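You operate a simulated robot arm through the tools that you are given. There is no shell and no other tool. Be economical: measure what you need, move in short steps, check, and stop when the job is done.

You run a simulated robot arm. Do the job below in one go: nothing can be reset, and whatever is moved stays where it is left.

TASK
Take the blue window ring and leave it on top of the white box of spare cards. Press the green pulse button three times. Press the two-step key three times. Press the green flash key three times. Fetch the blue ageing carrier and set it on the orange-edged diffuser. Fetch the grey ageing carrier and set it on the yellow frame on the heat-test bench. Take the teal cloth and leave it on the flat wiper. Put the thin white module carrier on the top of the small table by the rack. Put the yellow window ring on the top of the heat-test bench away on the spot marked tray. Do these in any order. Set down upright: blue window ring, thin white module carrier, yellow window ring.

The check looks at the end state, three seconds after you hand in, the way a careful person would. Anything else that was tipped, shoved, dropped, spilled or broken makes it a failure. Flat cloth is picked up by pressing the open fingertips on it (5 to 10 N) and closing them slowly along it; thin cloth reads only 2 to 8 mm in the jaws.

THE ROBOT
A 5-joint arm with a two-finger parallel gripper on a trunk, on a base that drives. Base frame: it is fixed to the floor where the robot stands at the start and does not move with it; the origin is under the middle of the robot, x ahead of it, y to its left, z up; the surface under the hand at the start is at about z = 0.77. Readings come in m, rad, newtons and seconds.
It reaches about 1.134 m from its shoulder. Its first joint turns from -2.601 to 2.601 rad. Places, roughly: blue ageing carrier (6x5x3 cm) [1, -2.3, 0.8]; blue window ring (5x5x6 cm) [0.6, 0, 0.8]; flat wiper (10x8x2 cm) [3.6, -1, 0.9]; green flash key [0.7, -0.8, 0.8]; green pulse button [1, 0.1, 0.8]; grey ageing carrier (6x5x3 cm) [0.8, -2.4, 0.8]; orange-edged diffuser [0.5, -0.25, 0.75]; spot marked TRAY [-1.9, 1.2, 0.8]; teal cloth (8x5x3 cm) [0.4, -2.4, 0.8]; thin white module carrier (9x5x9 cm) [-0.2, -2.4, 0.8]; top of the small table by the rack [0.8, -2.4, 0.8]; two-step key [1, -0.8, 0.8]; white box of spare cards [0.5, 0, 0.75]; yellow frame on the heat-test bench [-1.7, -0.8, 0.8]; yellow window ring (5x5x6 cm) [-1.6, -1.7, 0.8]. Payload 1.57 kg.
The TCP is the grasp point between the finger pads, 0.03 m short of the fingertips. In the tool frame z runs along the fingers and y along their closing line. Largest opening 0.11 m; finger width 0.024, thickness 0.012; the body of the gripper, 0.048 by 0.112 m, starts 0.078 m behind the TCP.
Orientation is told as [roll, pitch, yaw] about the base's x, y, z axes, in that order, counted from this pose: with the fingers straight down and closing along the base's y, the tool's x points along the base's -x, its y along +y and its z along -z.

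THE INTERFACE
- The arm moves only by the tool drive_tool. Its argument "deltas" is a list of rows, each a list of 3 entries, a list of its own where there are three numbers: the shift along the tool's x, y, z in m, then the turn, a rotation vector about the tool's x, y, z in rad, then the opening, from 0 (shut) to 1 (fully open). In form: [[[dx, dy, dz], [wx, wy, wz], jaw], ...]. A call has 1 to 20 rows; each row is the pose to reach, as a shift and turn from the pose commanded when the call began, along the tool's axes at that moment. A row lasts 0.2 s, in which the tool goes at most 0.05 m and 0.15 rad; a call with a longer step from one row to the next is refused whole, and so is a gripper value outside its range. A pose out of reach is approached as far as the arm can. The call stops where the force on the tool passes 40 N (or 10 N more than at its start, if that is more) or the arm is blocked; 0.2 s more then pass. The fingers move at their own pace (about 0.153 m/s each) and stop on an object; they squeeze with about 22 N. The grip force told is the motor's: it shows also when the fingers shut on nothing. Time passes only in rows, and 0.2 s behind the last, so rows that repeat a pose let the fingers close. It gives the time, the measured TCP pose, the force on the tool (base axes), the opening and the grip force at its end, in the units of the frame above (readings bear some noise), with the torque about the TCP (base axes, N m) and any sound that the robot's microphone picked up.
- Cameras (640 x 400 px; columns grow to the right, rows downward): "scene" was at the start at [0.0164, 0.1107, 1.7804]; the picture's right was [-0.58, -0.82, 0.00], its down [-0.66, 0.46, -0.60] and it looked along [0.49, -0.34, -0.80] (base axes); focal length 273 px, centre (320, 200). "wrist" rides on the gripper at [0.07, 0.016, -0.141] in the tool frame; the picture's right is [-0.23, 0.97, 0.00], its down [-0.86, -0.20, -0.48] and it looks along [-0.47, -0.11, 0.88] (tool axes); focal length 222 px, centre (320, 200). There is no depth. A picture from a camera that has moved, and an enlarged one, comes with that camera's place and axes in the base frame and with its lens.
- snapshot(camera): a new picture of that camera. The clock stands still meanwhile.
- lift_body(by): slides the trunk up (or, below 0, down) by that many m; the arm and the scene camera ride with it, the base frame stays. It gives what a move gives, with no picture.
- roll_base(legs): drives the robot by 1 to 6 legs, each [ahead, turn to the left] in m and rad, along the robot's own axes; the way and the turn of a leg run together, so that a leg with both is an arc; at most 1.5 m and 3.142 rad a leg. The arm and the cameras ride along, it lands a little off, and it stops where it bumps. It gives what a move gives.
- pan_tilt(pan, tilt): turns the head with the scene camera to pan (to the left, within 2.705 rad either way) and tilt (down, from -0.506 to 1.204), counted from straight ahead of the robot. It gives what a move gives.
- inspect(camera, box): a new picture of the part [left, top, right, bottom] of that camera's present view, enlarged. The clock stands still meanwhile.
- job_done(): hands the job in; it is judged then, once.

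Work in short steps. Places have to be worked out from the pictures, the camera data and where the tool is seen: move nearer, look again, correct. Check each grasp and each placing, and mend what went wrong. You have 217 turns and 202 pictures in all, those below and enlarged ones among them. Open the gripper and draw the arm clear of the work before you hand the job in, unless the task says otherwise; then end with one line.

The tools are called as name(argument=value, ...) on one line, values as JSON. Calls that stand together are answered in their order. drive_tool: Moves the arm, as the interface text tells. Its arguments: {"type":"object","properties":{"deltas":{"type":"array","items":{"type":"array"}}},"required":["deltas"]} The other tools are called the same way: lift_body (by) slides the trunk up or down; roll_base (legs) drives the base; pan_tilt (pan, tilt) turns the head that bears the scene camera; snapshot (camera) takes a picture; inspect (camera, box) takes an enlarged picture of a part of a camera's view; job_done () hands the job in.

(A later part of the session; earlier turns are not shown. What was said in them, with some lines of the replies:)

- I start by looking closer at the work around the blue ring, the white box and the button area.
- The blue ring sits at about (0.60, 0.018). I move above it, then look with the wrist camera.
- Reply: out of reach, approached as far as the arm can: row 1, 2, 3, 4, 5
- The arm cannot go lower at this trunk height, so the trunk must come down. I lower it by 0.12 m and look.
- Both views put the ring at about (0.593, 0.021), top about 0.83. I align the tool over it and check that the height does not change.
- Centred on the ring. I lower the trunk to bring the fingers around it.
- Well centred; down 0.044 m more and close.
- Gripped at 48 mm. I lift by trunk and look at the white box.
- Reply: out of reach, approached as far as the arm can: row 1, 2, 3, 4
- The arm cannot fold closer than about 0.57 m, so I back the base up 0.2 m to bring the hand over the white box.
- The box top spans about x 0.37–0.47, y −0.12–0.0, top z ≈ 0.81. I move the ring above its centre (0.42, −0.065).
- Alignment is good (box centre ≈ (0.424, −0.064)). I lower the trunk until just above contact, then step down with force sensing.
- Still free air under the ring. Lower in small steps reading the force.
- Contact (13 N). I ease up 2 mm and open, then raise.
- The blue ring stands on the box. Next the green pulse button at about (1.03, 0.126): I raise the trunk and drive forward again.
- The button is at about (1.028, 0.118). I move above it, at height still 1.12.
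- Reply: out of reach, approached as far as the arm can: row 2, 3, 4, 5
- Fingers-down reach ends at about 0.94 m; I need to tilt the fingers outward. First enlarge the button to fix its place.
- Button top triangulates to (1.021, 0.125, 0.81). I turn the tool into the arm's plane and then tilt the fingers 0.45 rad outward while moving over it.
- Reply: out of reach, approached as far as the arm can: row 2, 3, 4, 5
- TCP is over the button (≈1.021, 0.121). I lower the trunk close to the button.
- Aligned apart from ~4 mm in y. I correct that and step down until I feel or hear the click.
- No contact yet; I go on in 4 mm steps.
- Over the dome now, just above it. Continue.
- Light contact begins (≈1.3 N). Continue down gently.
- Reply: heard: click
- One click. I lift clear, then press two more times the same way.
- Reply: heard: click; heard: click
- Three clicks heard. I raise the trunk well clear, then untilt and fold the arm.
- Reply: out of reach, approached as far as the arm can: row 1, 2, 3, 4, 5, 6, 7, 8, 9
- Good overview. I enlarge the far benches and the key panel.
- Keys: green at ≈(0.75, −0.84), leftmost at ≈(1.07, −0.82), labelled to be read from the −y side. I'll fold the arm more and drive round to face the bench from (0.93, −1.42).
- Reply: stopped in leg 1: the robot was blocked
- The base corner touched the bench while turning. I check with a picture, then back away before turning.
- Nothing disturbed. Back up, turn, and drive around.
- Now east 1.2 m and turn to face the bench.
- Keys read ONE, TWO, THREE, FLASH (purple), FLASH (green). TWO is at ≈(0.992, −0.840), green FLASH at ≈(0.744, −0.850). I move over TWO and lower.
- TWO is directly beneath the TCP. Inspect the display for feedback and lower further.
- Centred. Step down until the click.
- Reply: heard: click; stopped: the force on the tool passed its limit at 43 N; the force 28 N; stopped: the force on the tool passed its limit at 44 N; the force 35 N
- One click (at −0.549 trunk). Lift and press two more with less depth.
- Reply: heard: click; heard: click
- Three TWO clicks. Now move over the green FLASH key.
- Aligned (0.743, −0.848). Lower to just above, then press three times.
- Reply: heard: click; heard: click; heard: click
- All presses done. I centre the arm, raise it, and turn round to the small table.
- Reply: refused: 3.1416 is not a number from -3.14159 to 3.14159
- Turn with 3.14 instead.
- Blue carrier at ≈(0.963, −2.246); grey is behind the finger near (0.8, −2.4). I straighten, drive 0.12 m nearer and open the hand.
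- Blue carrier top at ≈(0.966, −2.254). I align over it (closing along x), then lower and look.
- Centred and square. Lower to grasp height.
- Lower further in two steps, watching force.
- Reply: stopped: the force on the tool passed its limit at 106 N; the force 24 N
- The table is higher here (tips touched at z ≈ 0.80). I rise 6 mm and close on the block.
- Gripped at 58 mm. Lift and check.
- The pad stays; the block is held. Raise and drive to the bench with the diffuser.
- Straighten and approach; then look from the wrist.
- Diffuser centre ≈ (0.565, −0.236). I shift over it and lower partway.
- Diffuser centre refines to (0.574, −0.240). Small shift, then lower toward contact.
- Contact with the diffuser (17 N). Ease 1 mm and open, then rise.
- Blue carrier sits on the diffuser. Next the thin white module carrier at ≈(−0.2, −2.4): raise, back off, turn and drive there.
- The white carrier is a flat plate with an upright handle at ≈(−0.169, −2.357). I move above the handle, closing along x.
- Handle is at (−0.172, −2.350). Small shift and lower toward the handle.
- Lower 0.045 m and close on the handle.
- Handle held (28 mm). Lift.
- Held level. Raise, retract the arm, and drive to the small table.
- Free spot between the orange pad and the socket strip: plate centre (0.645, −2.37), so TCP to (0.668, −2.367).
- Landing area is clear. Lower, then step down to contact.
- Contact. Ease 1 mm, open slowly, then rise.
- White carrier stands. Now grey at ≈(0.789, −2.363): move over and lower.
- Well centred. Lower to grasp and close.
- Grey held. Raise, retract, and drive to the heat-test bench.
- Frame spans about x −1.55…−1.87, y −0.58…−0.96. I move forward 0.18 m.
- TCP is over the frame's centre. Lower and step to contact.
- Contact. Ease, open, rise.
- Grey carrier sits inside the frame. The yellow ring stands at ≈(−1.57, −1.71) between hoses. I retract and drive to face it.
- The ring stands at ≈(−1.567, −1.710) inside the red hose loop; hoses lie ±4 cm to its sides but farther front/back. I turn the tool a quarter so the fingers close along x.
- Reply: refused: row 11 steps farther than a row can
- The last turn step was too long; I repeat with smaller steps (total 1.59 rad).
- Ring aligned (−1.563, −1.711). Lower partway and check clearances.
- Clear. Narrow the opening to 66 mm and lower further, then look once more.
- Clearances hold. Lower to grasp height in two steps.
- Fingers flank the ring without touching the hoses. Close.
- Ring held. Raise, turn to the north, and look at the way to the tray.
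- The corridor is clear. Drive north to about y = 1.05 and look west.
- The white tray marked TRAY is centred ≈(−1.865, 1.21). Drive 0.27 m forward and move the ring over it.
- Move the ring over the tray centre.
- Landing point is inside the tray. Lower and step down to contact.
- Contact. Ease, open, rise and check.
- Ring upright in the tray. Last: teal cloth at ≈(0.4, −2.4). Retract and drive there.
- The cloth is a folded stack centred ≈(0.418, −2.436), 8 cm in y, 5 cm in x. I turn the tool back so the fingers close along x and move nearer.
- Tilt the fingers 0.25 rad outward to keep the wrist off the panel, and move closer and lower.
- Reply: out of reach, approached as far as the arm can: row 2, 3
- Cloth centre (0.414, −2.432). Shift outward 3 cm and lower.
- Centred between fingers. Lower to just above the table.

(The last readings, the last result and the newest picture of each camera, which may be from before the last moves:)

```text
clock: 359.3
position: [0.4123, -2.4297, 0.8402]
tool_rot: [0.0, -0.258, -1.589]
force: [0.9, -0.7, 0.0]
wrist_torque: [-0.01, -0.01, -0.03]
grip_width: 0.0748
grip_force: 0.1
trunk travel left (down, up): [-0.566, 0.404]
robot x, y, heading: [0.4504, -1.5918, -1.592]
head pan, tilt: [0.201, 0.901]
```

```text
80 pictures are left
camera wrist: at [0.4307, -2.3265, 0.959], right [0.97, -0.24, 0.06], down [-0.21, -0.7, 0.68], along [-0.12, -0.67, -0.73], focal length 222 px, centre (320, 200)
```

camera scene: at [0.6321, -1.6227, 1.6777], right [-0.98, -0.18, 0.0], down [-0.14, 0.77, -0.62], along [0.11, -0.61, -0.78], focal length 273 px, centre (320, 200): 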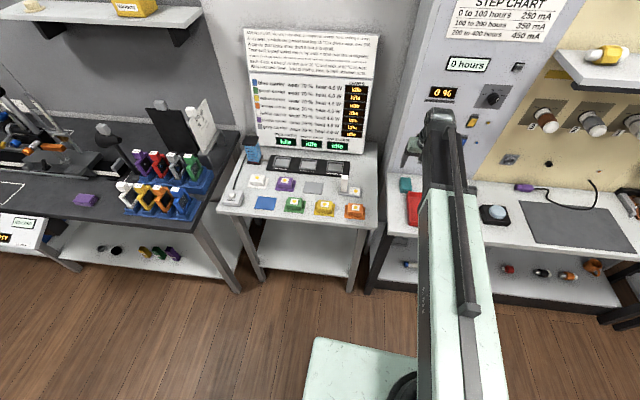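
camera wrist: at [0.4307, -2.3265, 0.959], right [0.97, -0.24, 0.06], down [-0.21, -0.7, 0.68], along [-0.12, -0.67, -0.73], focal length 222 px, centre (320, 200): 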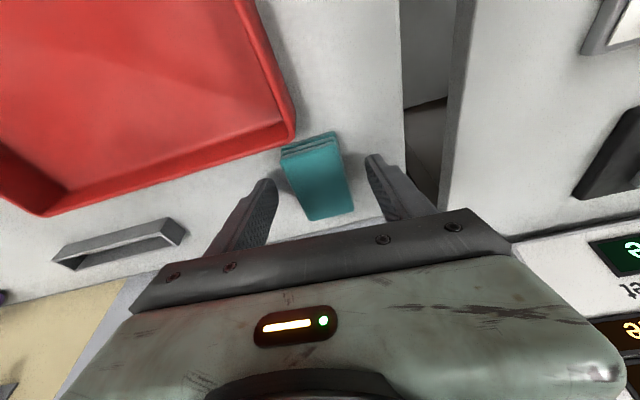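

Close slowly on the folded cloth's sides.

drive_tool(deltas=[[[0, 0, 0], [0, 0, 0], 0.58], [[0, 0, 0], [0, 0, 0], 0.5], [[0, 0, 0], [0, 0, 0], 0.45], [[0, 0, 0], [0, 0, 0], 0.4], [[0, 0, 0], [0, 0, 0], 0.35], [[0, 0, 0], [0, 0, 0], 0.3], [[0, 0, 0], [0, 0, 0], 0.25], [[0, 0, 0], [0, 0, 0], 0.25]])

snapshot(camera="wrist")

```text
clock: 361.1
position: [0.4134, -2.4301, 0.8408]
tool_rot: [0.001, -0.258, -1.591]
force: [-0.3, -0.2, 0.2]
wrist_torque: [0.0, 0.0, 0.02]
grip_width: 0.0444
grip_force: 21.9
trunk travel left (down, up): [-0.566, 0.404]
robot x, y, heading: [0.4491, -1.5916, -1.597]
head pan, tilt: [0.201, 0.901]
```

```text
79 pictures are left
camera wrist: at [0.4307, -2.3265, 0.959], right [0.97, -0.24, 0.06], down [-0.21, -0.7, 0.68], along [-0.12, -0.67, -0.73], focal length 222 px, centre (320, 200)
```

wrist: 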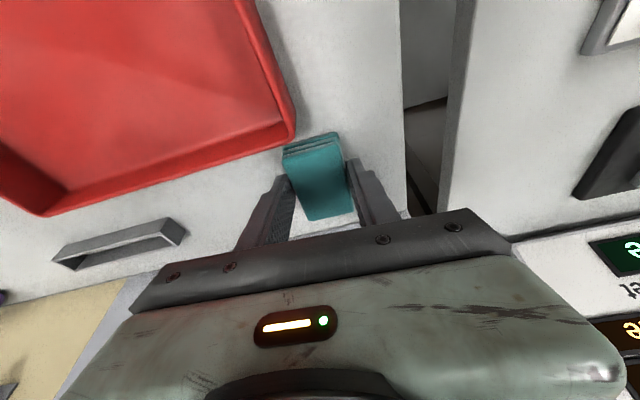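

Held at 44 mm. Lift 5 cm, then retract from the panel before going higher.

lift_body(by=0.05)

snapshot(camera="wrist")

drive_tool(deltas=[[[0.04, 0, -0.01], [0, 0, 0], 0.25], [[0.08, 0, -0.02], [0, 0.1, 0], 0.25], [[0.1, 0, -0.03], [0, 0.2, 0], 0.25], [[0.1, 0, -0.03], [0, 0.255, 0], 0.25], [[0.1, 0, -0.03], [0, 0.255, 0], 0.25]])

snapshot(camera="wrist")

```text
clock: 362.0
position: [0.4144, -2.4293, 0.8907]
tool_rot: [0.0, -0.258, -1.59]
force: [0.0, 1.3, -0.3]
wrist_torque: [0.0, 0.0, 0.02]
grip_width: 0.0441
grip_force: 22.2
trunk travel left (down, up): [-0.616, 0.354]
robot x, y, heading: [0.4508, -1.5919, -1.589]
head pan, tilt: [0.201, 0.901]
```

```text
78 pictures are left
camera wrist: at [0.4308, -2.3266, 1.009], right [0.97, -0.24, 0.06], down [-0.21, -0.7, 0.68], along [-0.12, -0.67, -0.73], focal length 222 px, centre (320, 200)
```

wrist: 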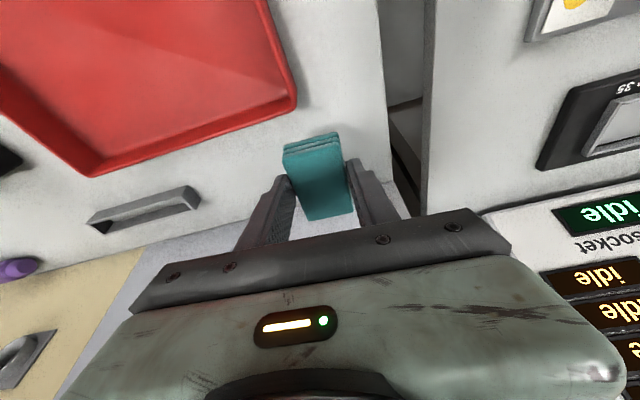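

```text
clock: 363.2
position: [0.4155, -2.3244, 0.8834]
tool_rot: [0.0, -0.003, -1.59]
force: [1.5, -5.6, 11.2]
wrist_torque: [-0.7, 0.0, 0.12]
grip_width: 0.0438
grip_force: 22.4
out of reach, approached as far as the arm can: row 2, 3, 4, 5
trunk travel left (down, up): [-0.616, 0.354]
robot x, y, heading: [0.446, -1.5918, -1.585]
head pan, tilt: [0.201, 0.901]
```

```text
77 pictures are left
camera wrist: at [0.4326, -2.2542, 1.0238], right [0.97, -0.25, 0.0], down [-0.22, -0.85, 0.48], along [-0.12, -0.47, -0.88], focal length 222 px, centre (320, 200)
```

wrist: 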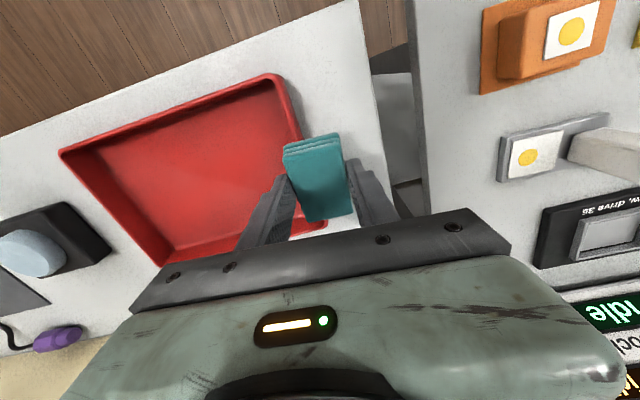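

A light contact (11 N), likely the cloth on the red tray rim as it untilted. Lift straight away and check the tray.

lift_body(by=0.1)

snapshot(camera="wrist")

snapshot(camera="scene")

```text
clock: 364.6
position: [0.4158, -2.3243, 0.9821]
tool_rot: [0.0, -0.002, -1.59]
force: [0.0, -0.1, 0.0]
wrist_torque: [-0.01, 0.03, 0.01]
grip_width: 0.0436
grip_force: 22.3
trunk travel left (down, up): [-0.716, 0.254]
robot x, y, heading: [0.4464, -1.5895, -1.589]
head pan, tilt: [0.201, 0.901]
```

```text
76 pictures are left
camera wrist: at [0.4323, -2.2546, 1.1233], right [0.97, -0.25, 0.0], down [-0.22, -0.85, 0.48], along [-0.12, -0.47, -0.88], focal length 222 px, centre (320, 200)
```

wrist: 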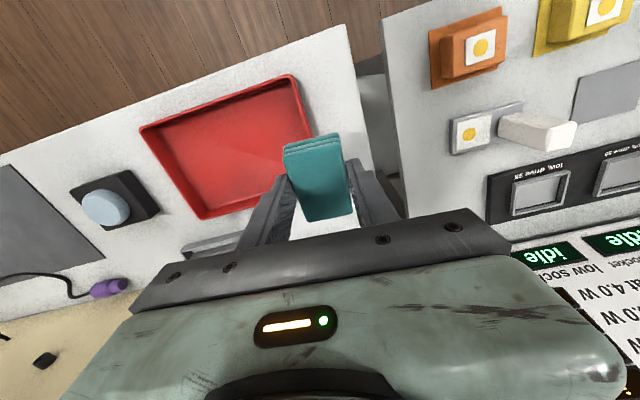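

```text
75 pictures are left
camera scene: at [0.6321, -1.6229, 1.6926], right [-0.98, -0.18, 0.0], down [-0.14, 0.77, -0.62], along [0.11, -0.61, -0.78], focal length 273 px, centre (320, 200)
```

scene: 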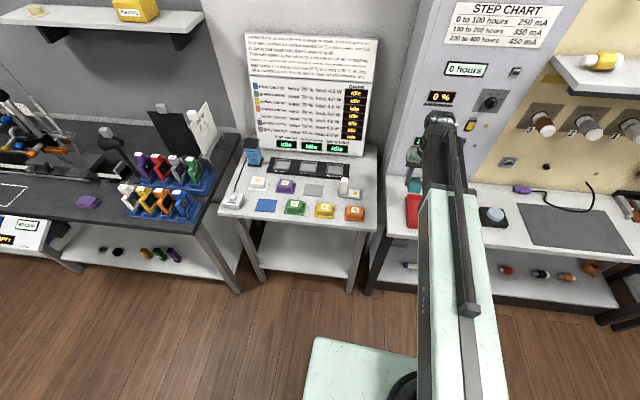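

The tray has not moved measurably. Raise and drive east toward the wiper, then look.

lift_body(by=0.2)

roll_base(legs=[[0.0, 1.589], [0, 0.25], [1.4, 0]])

pan_tilt(pan=-0.25, tilt=0.4)

snapshot(camera="scene")

```text
clock: 366.7
position: [0.4151, -2.3243, 1.1824]
tool_rot: [0.0, -0.003, -1.591]
force: [-0.2, -0.4, -0.2]
wrist_torque: [-0.02, 0.03, 0.01]
grip_width: 0.0438
grip_force: 21.8
trunk travel left (down, up): [-0.916, 0.054]
robot x, y, heading: [0.4488, -1.5906, -1.593]
head pan, tilt: [0.201, 0.901]
```

```text
clock: 378.5
position: [2.5124, -1.0228, 1.1825]
tool_rot: [-0.002, -0.003, 0.284]
force: [0.0, 0.1, 0.0]
wrist_torque: [0.02, 0.03, -0.02]
grip_width: 0.0438
grip_force: 22.3
trunk travel left (down, up): [-0.916, 0.054]
robot x, y, heading: [1.8039, -1.2137, 0.281]
head pan, tilt: [0.201, 0.901]
```

```text
clock: 379.4
position: [2.5123, -1.0234, 1.1819]
tool_rot: [-0.002, -0.004, 0.285]
force: [-0.4, 0.2, 0.0]
wrist_torque: [-0.01, -0.01, 0.0]
grip_width: 0.0437
grip_force: 22.0
trunk travel left (down, up): [-0.916, 0.054]
robot x, y, heading: [1.8033, -1.2147, 0.274]
head pan, tilt: [-0.25, 0.4]
```

```text
74 pictures are left
camera scene: at [1.8072, -1.0587, 1.9356], right [0.03, -1.0, 0.0], down [-0.39, -0.01, -0.92], along [0.92, 0.03, -0.39], focal length 273 px, centre (320, 200)
```

scene: 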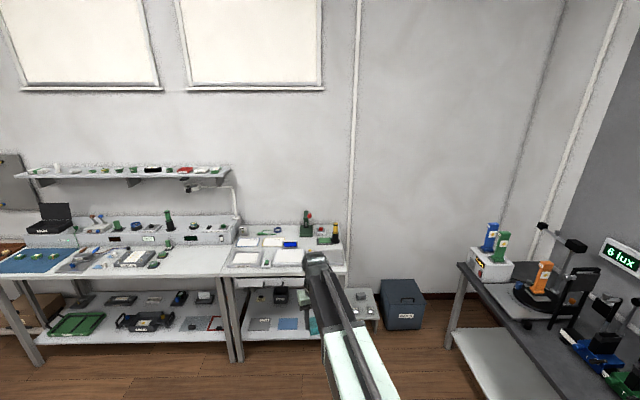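

inspect(camera="scene", box=[220, 200, 400, 340])

```text
2.86 times, centred on (310, 270) of scene
camera zoom: at [1.8072, -1.0587, 1.9356], right [0.03, -1.0, 0.0], down [-0.39, -0.01, -0.92], along [0.92, 0.03, -0.39], focal length 780 px, centre (349, 0)
```

zoom: 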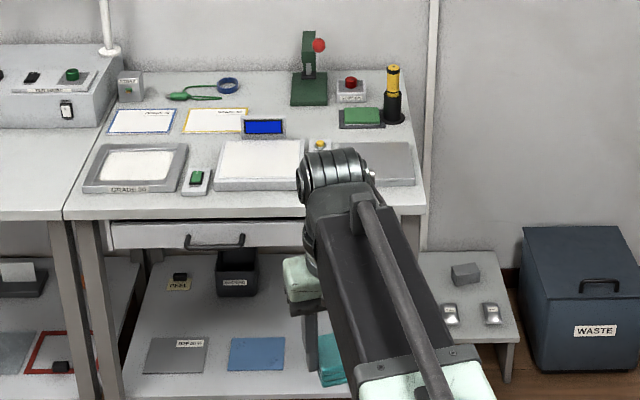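

The green flat pad on a grey base at ≈(3.61, −1.03) is the flat wiper. Drive up to the bench facing it.

roll_base(legs=[[0, -0.09], [0.95, 0], [0, -0.184]])

pan_tilt(pan=0, tilt=0.8)

snapshot(camera="scene")

snapshot(camera="wrist")

```text
clock: 385.6
position: [3.47, -1.0348, 1.1823]
tool_rot: [0.0, -0.002, 0.019]
force: [0.6, -0.5, -0.3]
wrist_torque: [-0.03, 0.0, 0.0]
grip_width: 0.0438
grip_force: 22.2
trunk travel left (down, up): [-0.916, 0.054]
robot x, y, heading: [2.7359, -1.0265, 0.022]
head pan, tilt: [-0.25, 0.4]
```

```text
clock: 386.4
position: [3.4684, -1.0339, 1.1831]
tool_rot: [0.0, -0.005, 0.018]
force: [-0.3, -0.4, 0.0]
wrist_torque: [-0.01, 0.02, -0.01]
grip_width: 0.0436
grip_force: 22.2
trunk travel left (down, up): [-0.916, 0.054]
robot x, y, heading: [2.7341, -1.024, 0.02]
head pan, tilt: [0.0, 0.799]
```

```text
72 pictures are left
camera scene: at [2.7667, -0.8562, 1.9006], right [0.02, -1.0, 0.0], down [-0.72, -0.02, -0.7], along [0.7, 0.01, -0.72], focal length 273 px, centre (320, 200)
```

scene: 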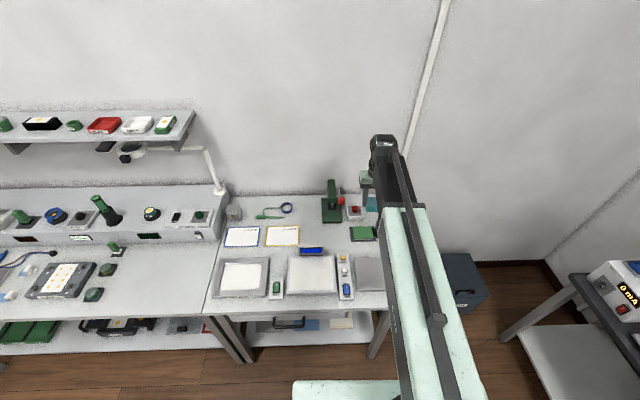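

```text
71 pictures are left
camera wrist: at [3.3968, -1.0194, 1.3234], right [0.21, 0.98, 0.0], down [0.86, -0.18, 0.48], along [0.47, -0.1, -0.88], focal length 222 px, centre (320, 200)
```

wrist: 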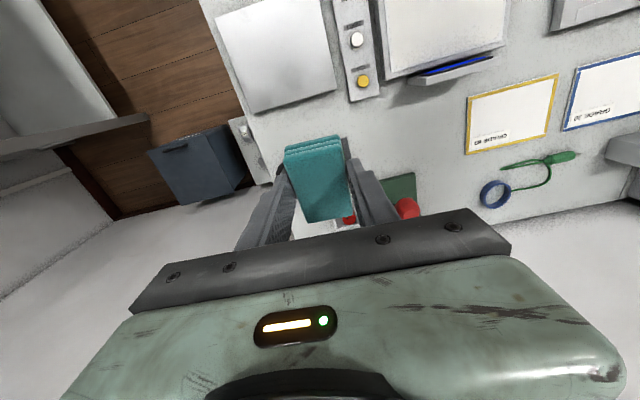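

inspect(camera="scene", box=[290, 170, 410, 300])

inspect(camera="wrist", box=[200, 80, 440, 240])

```text
3.08 times, centred on (350, 235) of scene
camera zoom: at [2.7667, -0.8562, 1.9006], right [0.02, -1.0, 0.0], down [-0.72, -0.02, -0.7], along [0.7, 0.01, -0.72], focal length 840 px, centre (228, 92)
```

zoom: 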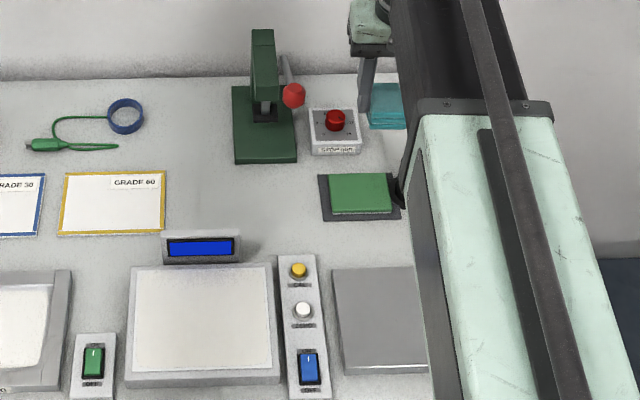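

```text
2.50 times, centred on (320, 160) of wrist
camera zoom: at [3.3968, -1.0194, 1.3234], right [0.21, 0.98, 0.0], down [0.86, -0.18, 0.48], along [0.47, -0.1, -0.88], focal length 555 px, centre (320, 300)
```

zoom: 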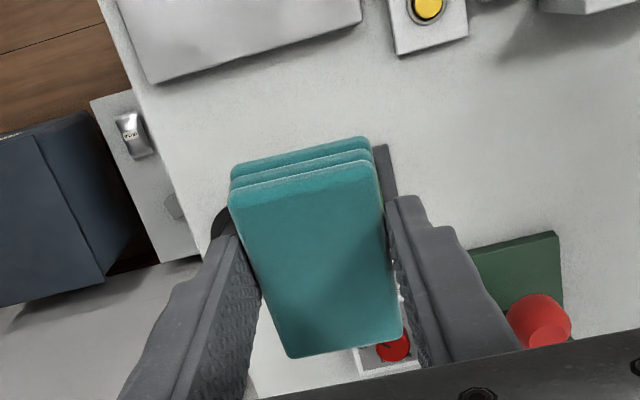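

Wiper's green pad centre ≈(3.595, −1.058), a bottle stands just to its −y side. I'll set the cloth at about (3.59, −1.035). Move base 8 cm nearer and tilt as at the grasp.

roll_base(legs=[[0.08, 0]])

drive_tool(deltas=[[[-0.01, 0, 0], [0, -0.13, 0], 0.25], [[-0.03, 0, 0], [0, -0.258, 0], 0.25], [[-0.03, 0, 0], [0, -0.258, 0], 0.25]])

snapshot(camera="wrist")

snapshot(camera="scene")

```text
clock: 387.5
position: [3.551, -1.0321, 1.1809]
tool_rot: [-0.002, -0.002, 0.021]
force: [1.1, -0.7, -0.1]
wrist_torque: [-0.03, 0.05, 0.0]
grip_width: 0.0439
grip_force: 21.6
trunk travel left (down, up): [-0.916, 0.054]
robot x, y, heading: [2.8174, -1.0258, 0.024]
head pan, tilt: [0.0, 0.799]
```

```text
clock: 388.3
position: [3.5803, -1.0313, 1.1906]
tool_rot: [0.0, -0.261, 0.021]
force: [0.4, 0.1, 0.0]
wrist_torque: [0.01, 0.02, 0.01]
grip_width: 0.0437
grip_force: 22.2
out of reach, approached as far as the arm can: row 2, 3
trunk travel left (down, up): [-0.916, 0.054]
robot x, y, heading: [2.8158, -1.0278, 0.018]
head pan, tilt: [0.0, 0.799]
```

```text
68 pictures are left
camera wrist: at [3.4749, -1.0175, 1.3088], right [0.2, 0.98, 0.06], down [0.71, -0.19, 0.68], along [0.68, -0.1, -0.73], focal length 222 px, centre (320, 200)
```

wrist: 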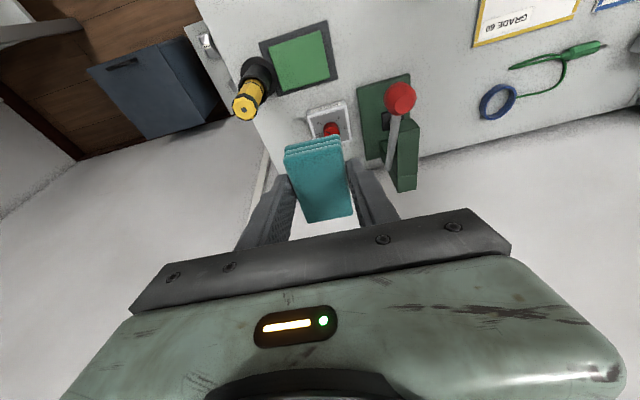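

```text
67 pictures are left
camera scene: at [2.8482, -0.8542, 1.9006], right [0.02, -1.0, 0.0], down [-0.72, -0.02, -0.7], along [0.7, 0.02, -0.72], focal length 273 px, centre (320, 200)
```

scene: 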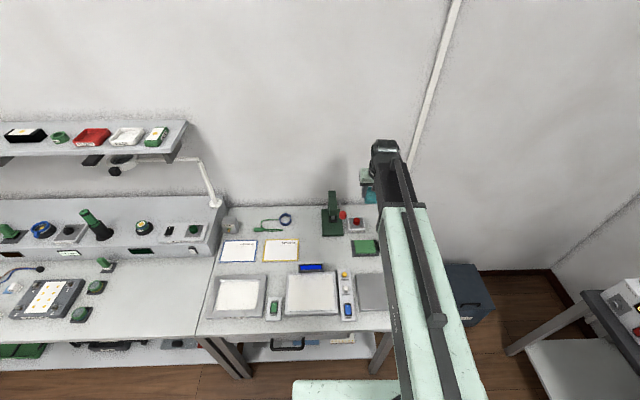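

From the wrist: wiper ≈(3.57, −1.043), bottle ≈(3.567, −1.13) with top ≈1.0. I keep y ≈ −1.028 for clearance, shift slightly and lower partway.

drive_tool(deltas=[[[0.008, 0.003, -0.002], [0, 0, 0], 0.25], [[0.008, 0.003, -0.002], [0, 0, 0], 0.25]])

lift_body(by=-0.16)

snapshot(camera="wrist")

inspect(camera="scene", box=[300, 120, 440, 260])

```text
clock: 388.9
position: [3.5701, -1.0299, 1.1901]
tool_rot: [-0.002, -0.261, 0.02]
force: [-0.2, 0.3, -0.9]
wrist_torque: [-0.03, 0.0, 0.01]
grip_width: 0.0437
grip_force: 21.7
trunk travel left (down, up): [-0.916, 0.054]
robot x, y, heading: [2.814, -1.0291, 0.017]
head pan, tilt: [0.0, 0.799]
```

```text
clock: 390.7
position: [3.5714, -1.0292, 1.0303]
tool_rot: [-0.001, -0.262, 0.021]
force: [0.2, -0.4, 0.9]
wrist_torque: [-0.03, 0.0, -0.02]
grip_width: 0.0438
grip_force: 22.6
trunk travel left (down, up): [-0.756, 0.214]
robot x, y, heading: [2.8162, -1.029, 0.02]
head pan, tilt: [0.0, 0.799]
```

```text
66 pictures are left
camera wrist: at [3.4656, -1.0148, 1.1489], right [0.2, 0.98, 0.06], down [0.71, -0.19, 0.68], along [0.68, -0.1, -0.73], focal length 222 px, centre (320, 200)
```

wrist: 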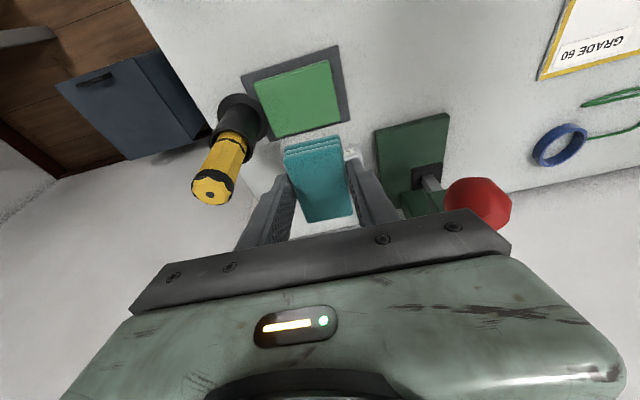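

```text
2.86 times, centred on (370, 190) of scene
camera zoom: at [2.848, -0.8543, 1.7406], right [0.02, -1.0, 0.0], down [-0.72, -0.02, -0.7], along [0.7, 0.02, -0.72], focal length 780 px, centre (177, 229)
```

zoom: 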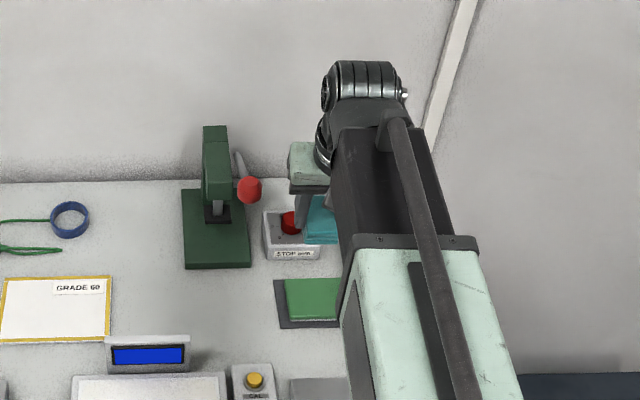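

Wiper centre now (3.572, −1.049); cloth lands within it. Lower, then step to contact.

lift_body(by=-0.1)

snapshot(camera="wrist")

lift_body(by=-0.045)

snapshot(camera="wrist")

```text
clock: 392.1
position: [3.5709, -1.0284, 0.9305]
tool_rot: [-0.004, -0.262, 0.02]
force: [0.6, 0.1, -0.5]
wrist_torque: [-0.03, -0.04, 0.01]
grip_width: 0.0438
grip_force: 21.8
trunk travel left (down, up): [-0.656, 0.314]
robot x, y, heading: [2.8115, -1.0284, 0.018]
head pan, tilt: [0.0, 0.799]
```

```text
64 pictures are left
camera wrist: at [3.4656, -1.0147, 1.0489], right [0.2, 0.98, 0.06], down [0.71, -0.19, 0.68], along [0.68, -0.1, -0.73], focal length 222 px, centre (320, 200)
```

wrist: 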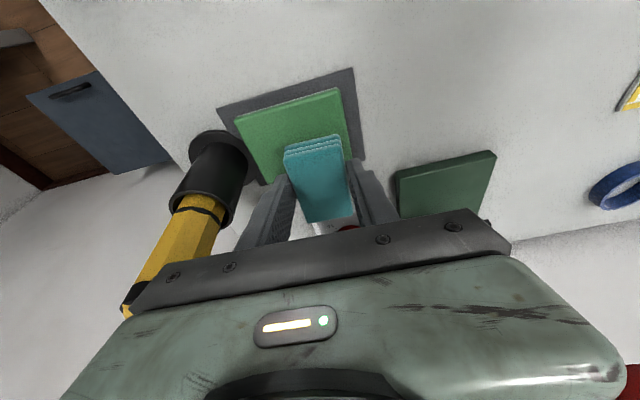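

```text
clock: 392.8
position: [3.5703, -1.0273, 0.8988]
tool_rot: [0.0, -0.274, 0.019]
force: [-9.0, 1.0, 48.6]
wrist_torque: [-0.03, 0.49, -0.12]
grip_width: 0.0439
grip_force: 22.0
trunk travel left (down, up): [-0.619, 0.351]
robot x, y, heading: [2.8167, -1.0286, 0.027]
head pan, tilt: [0.0, 0.799]
stopped: the force on the tool passed its limit at 122 N (the readings are from after the stop); the commanded pose is now the measured one
```

```text
63 pictures are left
camera wrist: at [3.4626, -1.0144, 1.0153], right [0.2, 0.98, 0.06], down [0.7, -0.19, 0.69], along [0.69, -0.1, -0.72], focal length 222 px, centre (320, 200)
```

wrist: 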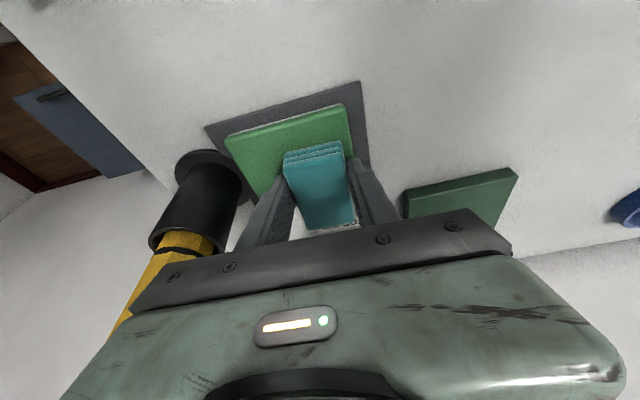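

Contact came higher than I assumed (wiper top ≈0.86). I rise 1 cm and look closely.

lift_body(by=0.012)

inspect(camera="wrist", box=[180, 70, 420, 230])

inspect(camera="scene", box=[300, 80, 440, 220])

```text
clock: 393.4
position: [3.5735, -1.0284, 0.9058]
tool_rot: [-0.005, -0.269, 0.019]
force: [-0.2, 0.7, 0.2]
wrist_torque: [0.0, 0.03, -0.02]
grip_width: 0.0439
grip_force: 21.9
trunk travel left (down, up): [-0.631, 0.339]
robot x, y, heading: [2.8158, -1.0248, 0.024]
head pan, tilt: [0.0, 0.799]
```

```text
2.50 times, centred on (300, 150) of wrist
camera zoom: at [3.4672, -1.0146, 1.0235], right [0.2, 0.98, 0.06], down [0.7, -0.19, 0.69], along [0.69, -0.1, -0.72], focal length 555 px, centre (370, 325)
```

zoom: 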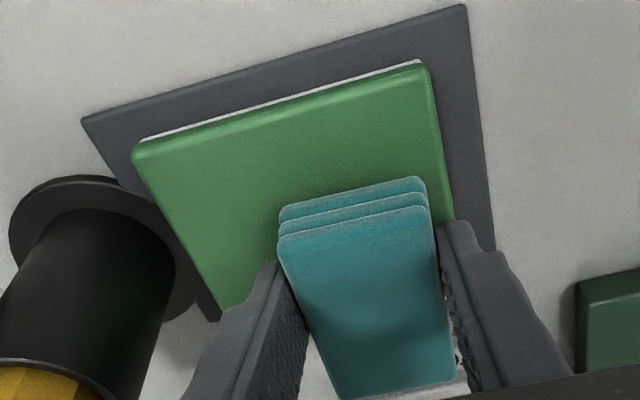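

```text
2.86 times, centred on (370, 150) of scene
camera zoom: at [2.8487, -0.8542, 1.6157], right [0.02, -1.0, 0.0], down [-0.72, -0.02, -0.7], along [0.7, 0.02, -0.72], focal length 780 px, centre (177, 343)
```

zoom: 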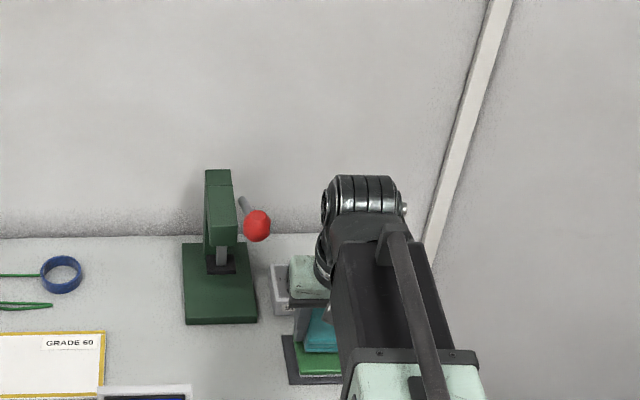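

The cloth has slid outward ~3 cm in the grip, so it overhangs the wiper's far side. I rise a little and move 3 cm back toward the robot.

lift_body(by=0.02)

drive_tool(deltas=[[[0.015, 0, -0.004], [0, 0, 0], 0.25], [[0.03, 0, -0.008], [0, 0, 0], 0.25], [[0.03, 0, -0.008], [0, 0, 0], 0.25]])

inspect(camera="wrist", box=[180, 70, 420, 230])

snapshot(camera="scene")

```text
clock: 394.0
position: [3.5741, -1.0295, 0.9264]
tool_rot: [-0.002, -0.272, 0.021]
force: [0.5, -0.2, 0.0]
wrist_torque: [-0.02, -0.02, 0.02]
grip_width: 0.0436
grip_force: 22.4
trunk travel left (down, up): [-0.651, 0.319]
robot x, y, heading: [2.8207, -1.026, 0.022]
head pan, tilt: [0.0, 0.799]
```

```text
clock: 394.8
position: [3.5431, -1.0299, 0.9273]
tool_rot: [-0.001, -0.27, 0.02]
force: [0.0, -0.7, 0.2]
wrist_torque: [0.02, -0.01, 0.03]
grip_width: 0.0437
grip_force: 22.0
trunk travel left (down, up): [-0.651, 0.319]
robot x, y, heading: [2.8144, -1.0276, 0.019]
head pan, tilt: [0.0, 0.799]
```

```text
2.50 times, centred on (300, 150) of wrist
camera zoom: at [3.4366, -1.016, 1.044], right [0.2, 0.98, 0.06], down [0.7, -0.19, 0.69], along [0.69, -0.1, -0.72], focal length 555 px, centre (370, 325)
```

zoom: 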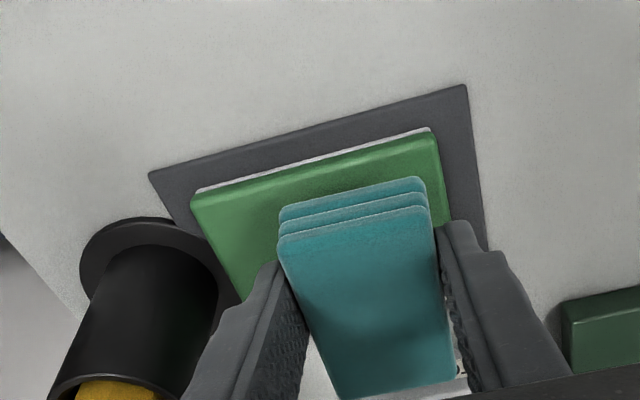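

```text
59 pictures are left
camera scene: at [2.8481, -0.8542, 1.636], right [0.02, -1.0, 0.0], down [-0.72, -0.02, -0.7], along [0.7, 0.02, -0.72], focal length 273 px, centre (320, 200)
```

scene: 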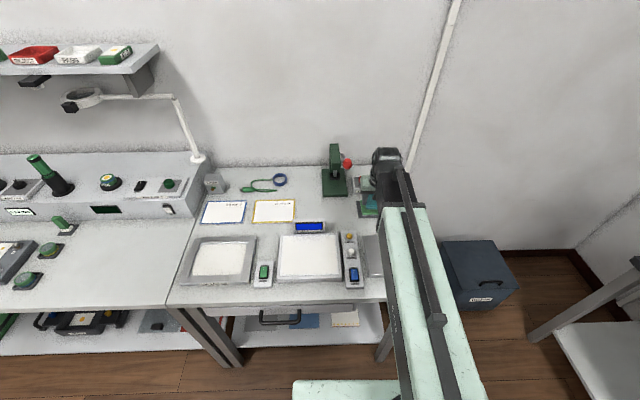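

Now the cloth spans about x 3.55–3.63 over the pad (3.54–3.62). Shift 6 mm in and lower gently to contact.

drive_tool(deltas=[[[0.006, -0.004, -0.0016], [0, 0, 0], 0.25], [[0.006, -0.004, -0.0016], [0, 0, 0], 0.25]])

lift_body(by=-0.018)

lift_body(by=-0.004)

lift_body(by=-0.003)

```text
clock: 395.4
position: [3.5362, -1.0332, 0.9279]
tool_rot: [0.0, -0.271, 0.02]
force: [-0.1, -0.4, 0.3]
wrist_torque: [-0.02, -0.02, -0.02]
grip_width: 0.0437
grip_force: 22.0
trunk travel left (down, up): [-0.651, 0.319]
robot x, y, heading: [2.8138, -1.0255, 0.024]
head pan, tilt: [0.0, 0.799]
```

```text
clock: 396.1
position: [3.5369, -1.0337, 0.9079]
tool_rot: [-0.001, -0.27, 0.019]
force: [-0.1, 0.5, -0.2]
wrist_torque: [0.0, -0.01, 0.01]
grip_width: 0.0438
grip_force: 21.9
trunk travel left (down, up): [-0.633, 0.337]
robot x, y, heading: [2.8187, -1.0263, 0.02]
head pan, tilt: [0.0, 0.799]
```

```text
clock: 396.6
position: [3.5367, -1.0336, 0.9054]
tool_rot: [0.001, -0.27, 0.02]
force: [0.4, -0.6, -0.8]
wrist_torque: [-0.04, -0.02, -0.04]
grip_width: 0.0436
grip_force: 22.4
trunk travel left (down, up): [-0.629, 0.341]
robot x, y, heading: [2.8123, -1.0272, 0.022]
head pan, tilt: [0.0, 0.799]
```

```text
clock: 397.1
position: [3.5368, -1.0332, 0.9015]
tool_rot: [0.0, -0.27, 0.018]
force: [0.5, 0.1, 0.0]
wrist_torque: [0.01, -0.01, 0.03]
grip_width: 0.0437
grip_force: 21.5
trunk travel left (down, up): [-0.626, 0.344]
robot x, y, heading: [2.8187, -1.0255, 0.017]
head pan, tilt: [0.0, 0.799]
```

lift_body(by=-0.004)

lift_body(by=-0.004)

inspect(camera="wrist", box=[180, 70, 420, 230])

```text
clock: 397.7
position: [3.5364, -1.0344, 0.8986]
tool_rot: [-0.002, -0.273, 0.019]
force: [4.8, 0.5, 16.1]
wrist_torque: [0.01, -0.06, 0.03]
grip_width: 0.0437
grip_force: 21.9
trunk travel left (down, up): [-0.622, 0.348]
robot x, y, heading: [2.8126, -1.0309, 0.018]
head pan, tilt: [0.0, 0.799]
```

```text
clock: 398.0
position: [3.5379, -1.0339, 0.8988]
tool_rot: [0.0, -0.277, 0.019]
force: [-3.9, 0.2, 27.3]
wrist_torque: [0.04, 0.21, 0.05]
grip_width: 0.0438
grip_force: 22.6
trunk travel left (down, up): [-0.621, 0.349]
robot x, y, heading: [2.8163, -1.0262, 0.019]
head pan, tilt: [0.0, 0.799]
stopped: the force on the tool passed its limit at 49 N (the readings are from after the stop); the commanded pose is now the measured one
```

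```text
2.50 times, centred on (300, 150) of wrist
camera zoom: at [3.429, -1.0197, 1.0151], right [0.2, 0.98, 0.06], down [0.69, -0.19, 0.69], along [0.69, -0.1, -0.72], focal length 555 px, centre (370, 325)
```

zoom: 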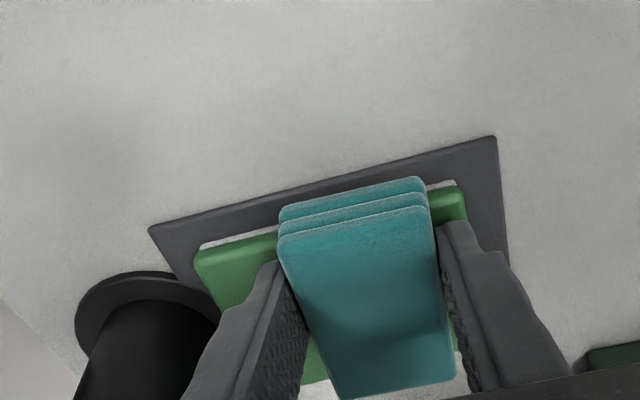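

It rests on the pad but ~1 cm toward the near side. I lift slightly, shift 1 cm out, set down and release.

lift_body(by=0.008)

drive_tool(deltas=[[[-0.0096, 0, 0.0027], [0, 0, 0], 0.25], [[-0.0096, 0, 0.0027], [0, 0, 0], 0.25]])

lift_body(by=-0.005)

lift_body(by=-0.002)

```text
clock: 398.6
position: [3.5381, -1.0333, 0.9059]
tool_rot: [-0.002, -0.273, 0.02]
force: [0.2, -0.4, 0.8]
wrist_torque: [0.01, 0.03, -0.01]
grip_width: 0.0434
grip_force: 22.1
trunk travel left (down, up): [-0.629, 0.341]
robot x, y, heading: [2.8148, -1.0261, 0.022]
head pan, tilt: [0.0, 0.799]
```

```text
clock: 399.2
position: [3.5485, -1.0325, 0.9036]
tool_rot: [-0.002, -0.273, 0.02]
force: [0.6, -0.6, -0.6]
wrist_torque: [-0.05, -0.03, 0.0]
grip_width: 0.0436
grip_force: 22.5
trunk travel left (down, up): [-0.629, 0.341]
robot x, y, heading: [2.8131, -1.0265, 0.022]
head pan, tilt: [0.0, 0.799]
```

```text
clock: 399.7
position: [3.5489, -1.0329, 0.8991]
tool_rot: [-0.001, -0.272, 0.02]
force: [0.1, 0.0, 0.0]
wrist_torque: [-0.03, 0.03, 0.03]
grip_width: 0.0439
grip_force: 21.5
trunk travel left (down, up): [-0.624, 0.346]
robot x, y, heading: [2.814, -1.0225, 0.017]
head pan, tilt: [0.0, 0.799]
```

```text
clock: 400.3
position: [3.5481, -1.0335, 0.8975]
tool_rot: [-0.002, -0.277, 0.019]
force: [4.9, -0.5, 18.0]
wrist_torque: [-0.01, -0.09, 0.01]
grip_width: 0.0434
grip_force: 21.9
trunk travel left (down, up): [-0.622, 0.348]
robot x, y, heading: [2.8171, -1.027, 0.02]
head pan, tilt: [0.0, 0.799]
```

Contact. Open moderately (bottle nearby), then rise.

drive_tool(deltas=[[[0, 0, 0], [0, 0, 0], 0.45], [[0, 0, 0], [0, 0, 0], 0.6], [[0, 0, 0], [0, 0, 0], 0.6]])

lift_body(by=0.1)

snapshot(camera="wrist")

```text
clock: 401.1
position: [3.5473, -1.0342, 0.8987]
tool_rot: [0.0, -0.275, 0.021]
force: [-1.9, -3.8, 19.5]
wrist_torque: [0.04, 0.11, -0.07]
grip_width: 0.0596
grip_force: 0.0
trunk travel left (down, up): [-0.622, 0.348]
robot x, y, heading: [2.8146, -1.0308, 0.021]
head pan, tilt: [0.0, 0.799]
```

```text
clock: 402.4
position: [3.5497, -1.0341, 0.9973]
tool_rot: [-0.003, -0.275, 0.02]
force: [-0.6, -0.4, -0.1]
wrist_torque: [-0.01, -0.07, 0.03]
grip_width: 0.0662
grip_force: 0.0
trunk travel left (down, up): [-0.722, 0.248]
robot x, y, heading: [2.8159, -1.028, 0.021]
head pan, tilt: [0.0, 0.799]
```

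```text
57 pictures are left
camera wrist: at [3.4415, -1.0193, 1.1144], right [0.2, 0.98, 0.06], down [0.7, -0.19, 0.69], along [0.69, -0.1, -0.72], focal length 222 px, centre (320, 200)
```

wrist: 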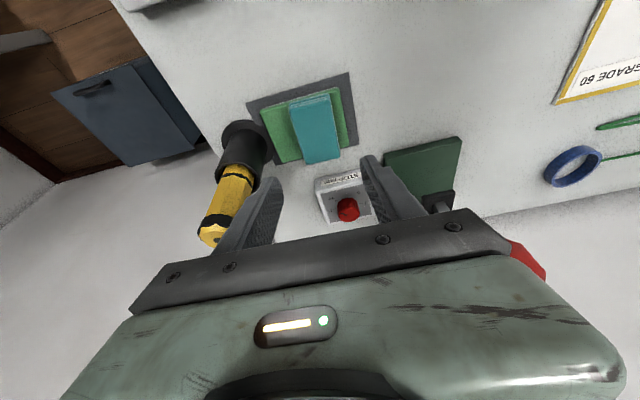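

inspect(camera="wrist", box=[200, 60, 400, 230])

inspect(camera="scene", box=[300, 100, 460, 240])

```text
2.35 times, centred on (300, 145) of wrist
camera zoom: at [3.4415, -1.0193, 1.1144], right [0.2, 0.98, 0.06], down [0.7, -0.19, 0.69], along [0.69, -0.1, -0.72], focal length 523 px, centre (367, 329)
```

zoom: 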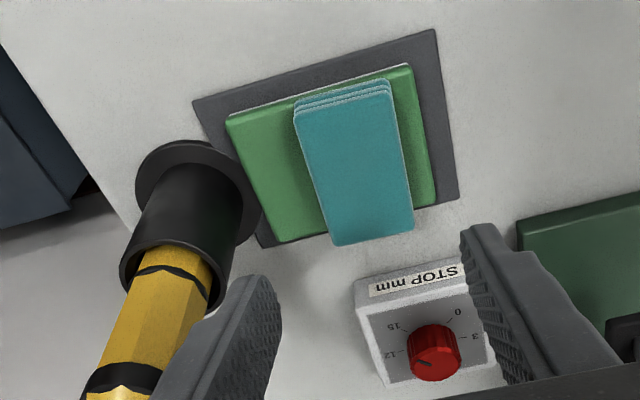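

```text
2.86 times, centred on (380, 170) of scene
camera zoom: at [2.8482, -0.8542, 1.7066], right [0.02, -1.0, 0.0], down [-0.72, -0.02, -0.7], along [0.7, 0.02, -0.72], focal length 780 px, centre (149, 286)
```

zoom: 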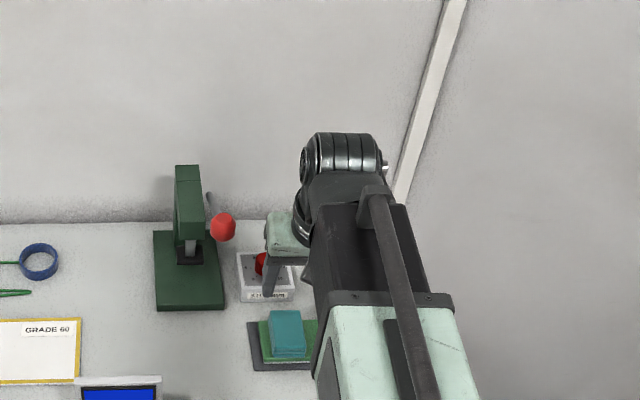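

The cloth lies flat on the wiper, everything around it is in place. Raise, untilt and back the robot off.

lift_body(by=0.18)

drive_tool(deltas=[[[0.03, 0, 0], [0, 0.13, 0], 0.6], [[0.06, 0, 0], [0, 0.26, 0], 0.6], [[0.1, 0, 0], [0, 0.27, 0], 0.6], [[0.1, 0, 0], [0, 0.27, 0], 0.6]])

roll_base(legs=[[-0.5, 0]])

snapshot(camera="scene")

```text
clock: 404.4
position: [3.5476, -1.0326, 1.1782]
tool_rot: [-0.002, -0.273, 0.018]
force: [-0.6, 0.6, 0.0]
wrist_torque: [0.0, -0.01, 0.0]
grip_width: 0.0658
grip_force: 0.0
trunk travel left (down, up): [-0.902, 0.068]
robot x, y, heading: [2.8158, -1.0246, 0.022]
head pan, tilt: [0.0, 0.799]
```

```text
clock: 405.4
position: [3.4512, -1.0358, 1.1682]
tool_rot: [-0.002, -0.005, 0.019]
force: [0.6, -0.2, 0.6]
wrist_torque: [0.02, 0.0, 0.04]
grip_width: 0.066
grip_force: 0.0
out of reach, approached as far as the arm can: row 2, 3, 4
trunk travel left (down, up): [-0.902, 0.068]
robot x, y, heading: [2.814, -1.0269, 0.022]
head pan, tilt: [0.0, 0.799]
```

```text
clock: 408.3
position: [2.9518, -1.0449, 1.169]
tool_rot: [-0.003, -0.004, 0.021]
force: [-0.3, 0.5, -0.2]
wrist_torque: [0.01, 0.01, -0.02]
grip_width: 0.0657
grip_force: 0.0
trunk travel left (down, up): [-0.902, 0.068]
robot x, y, heading: [2.3209, -1.0361, 0.02]
head pan, tilt: [0.0, 0.799]
```

```text
54 pictures are left
camera scene: at [2.3483, -0.8651, 1.8867], right [0.02, -1.0, 0.0], down [-0.72, -0.02, -0.7], along [0.7, 0.02, -0.72], focal length 273 px, centre (320, 200)
```

scene: 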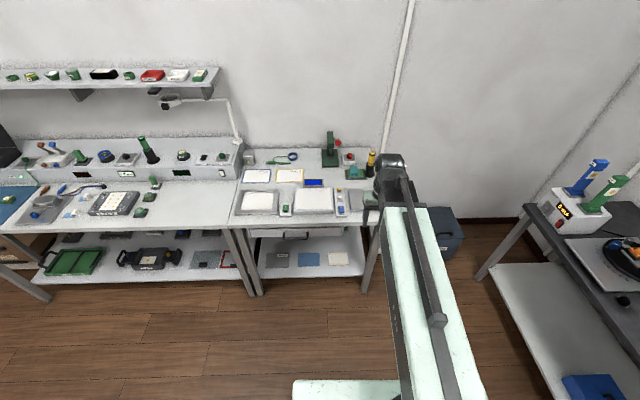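

All nine tasks are finished, the gripper is open and the arm is clear, so I hand in.

job_done()

```text
The job is handed in.
```

I finished all nine tasks and handed the job in. Along the way the cloth lightly touched the red tray's rim (about 11 N), and I could measure no shift in the tray afterwards.
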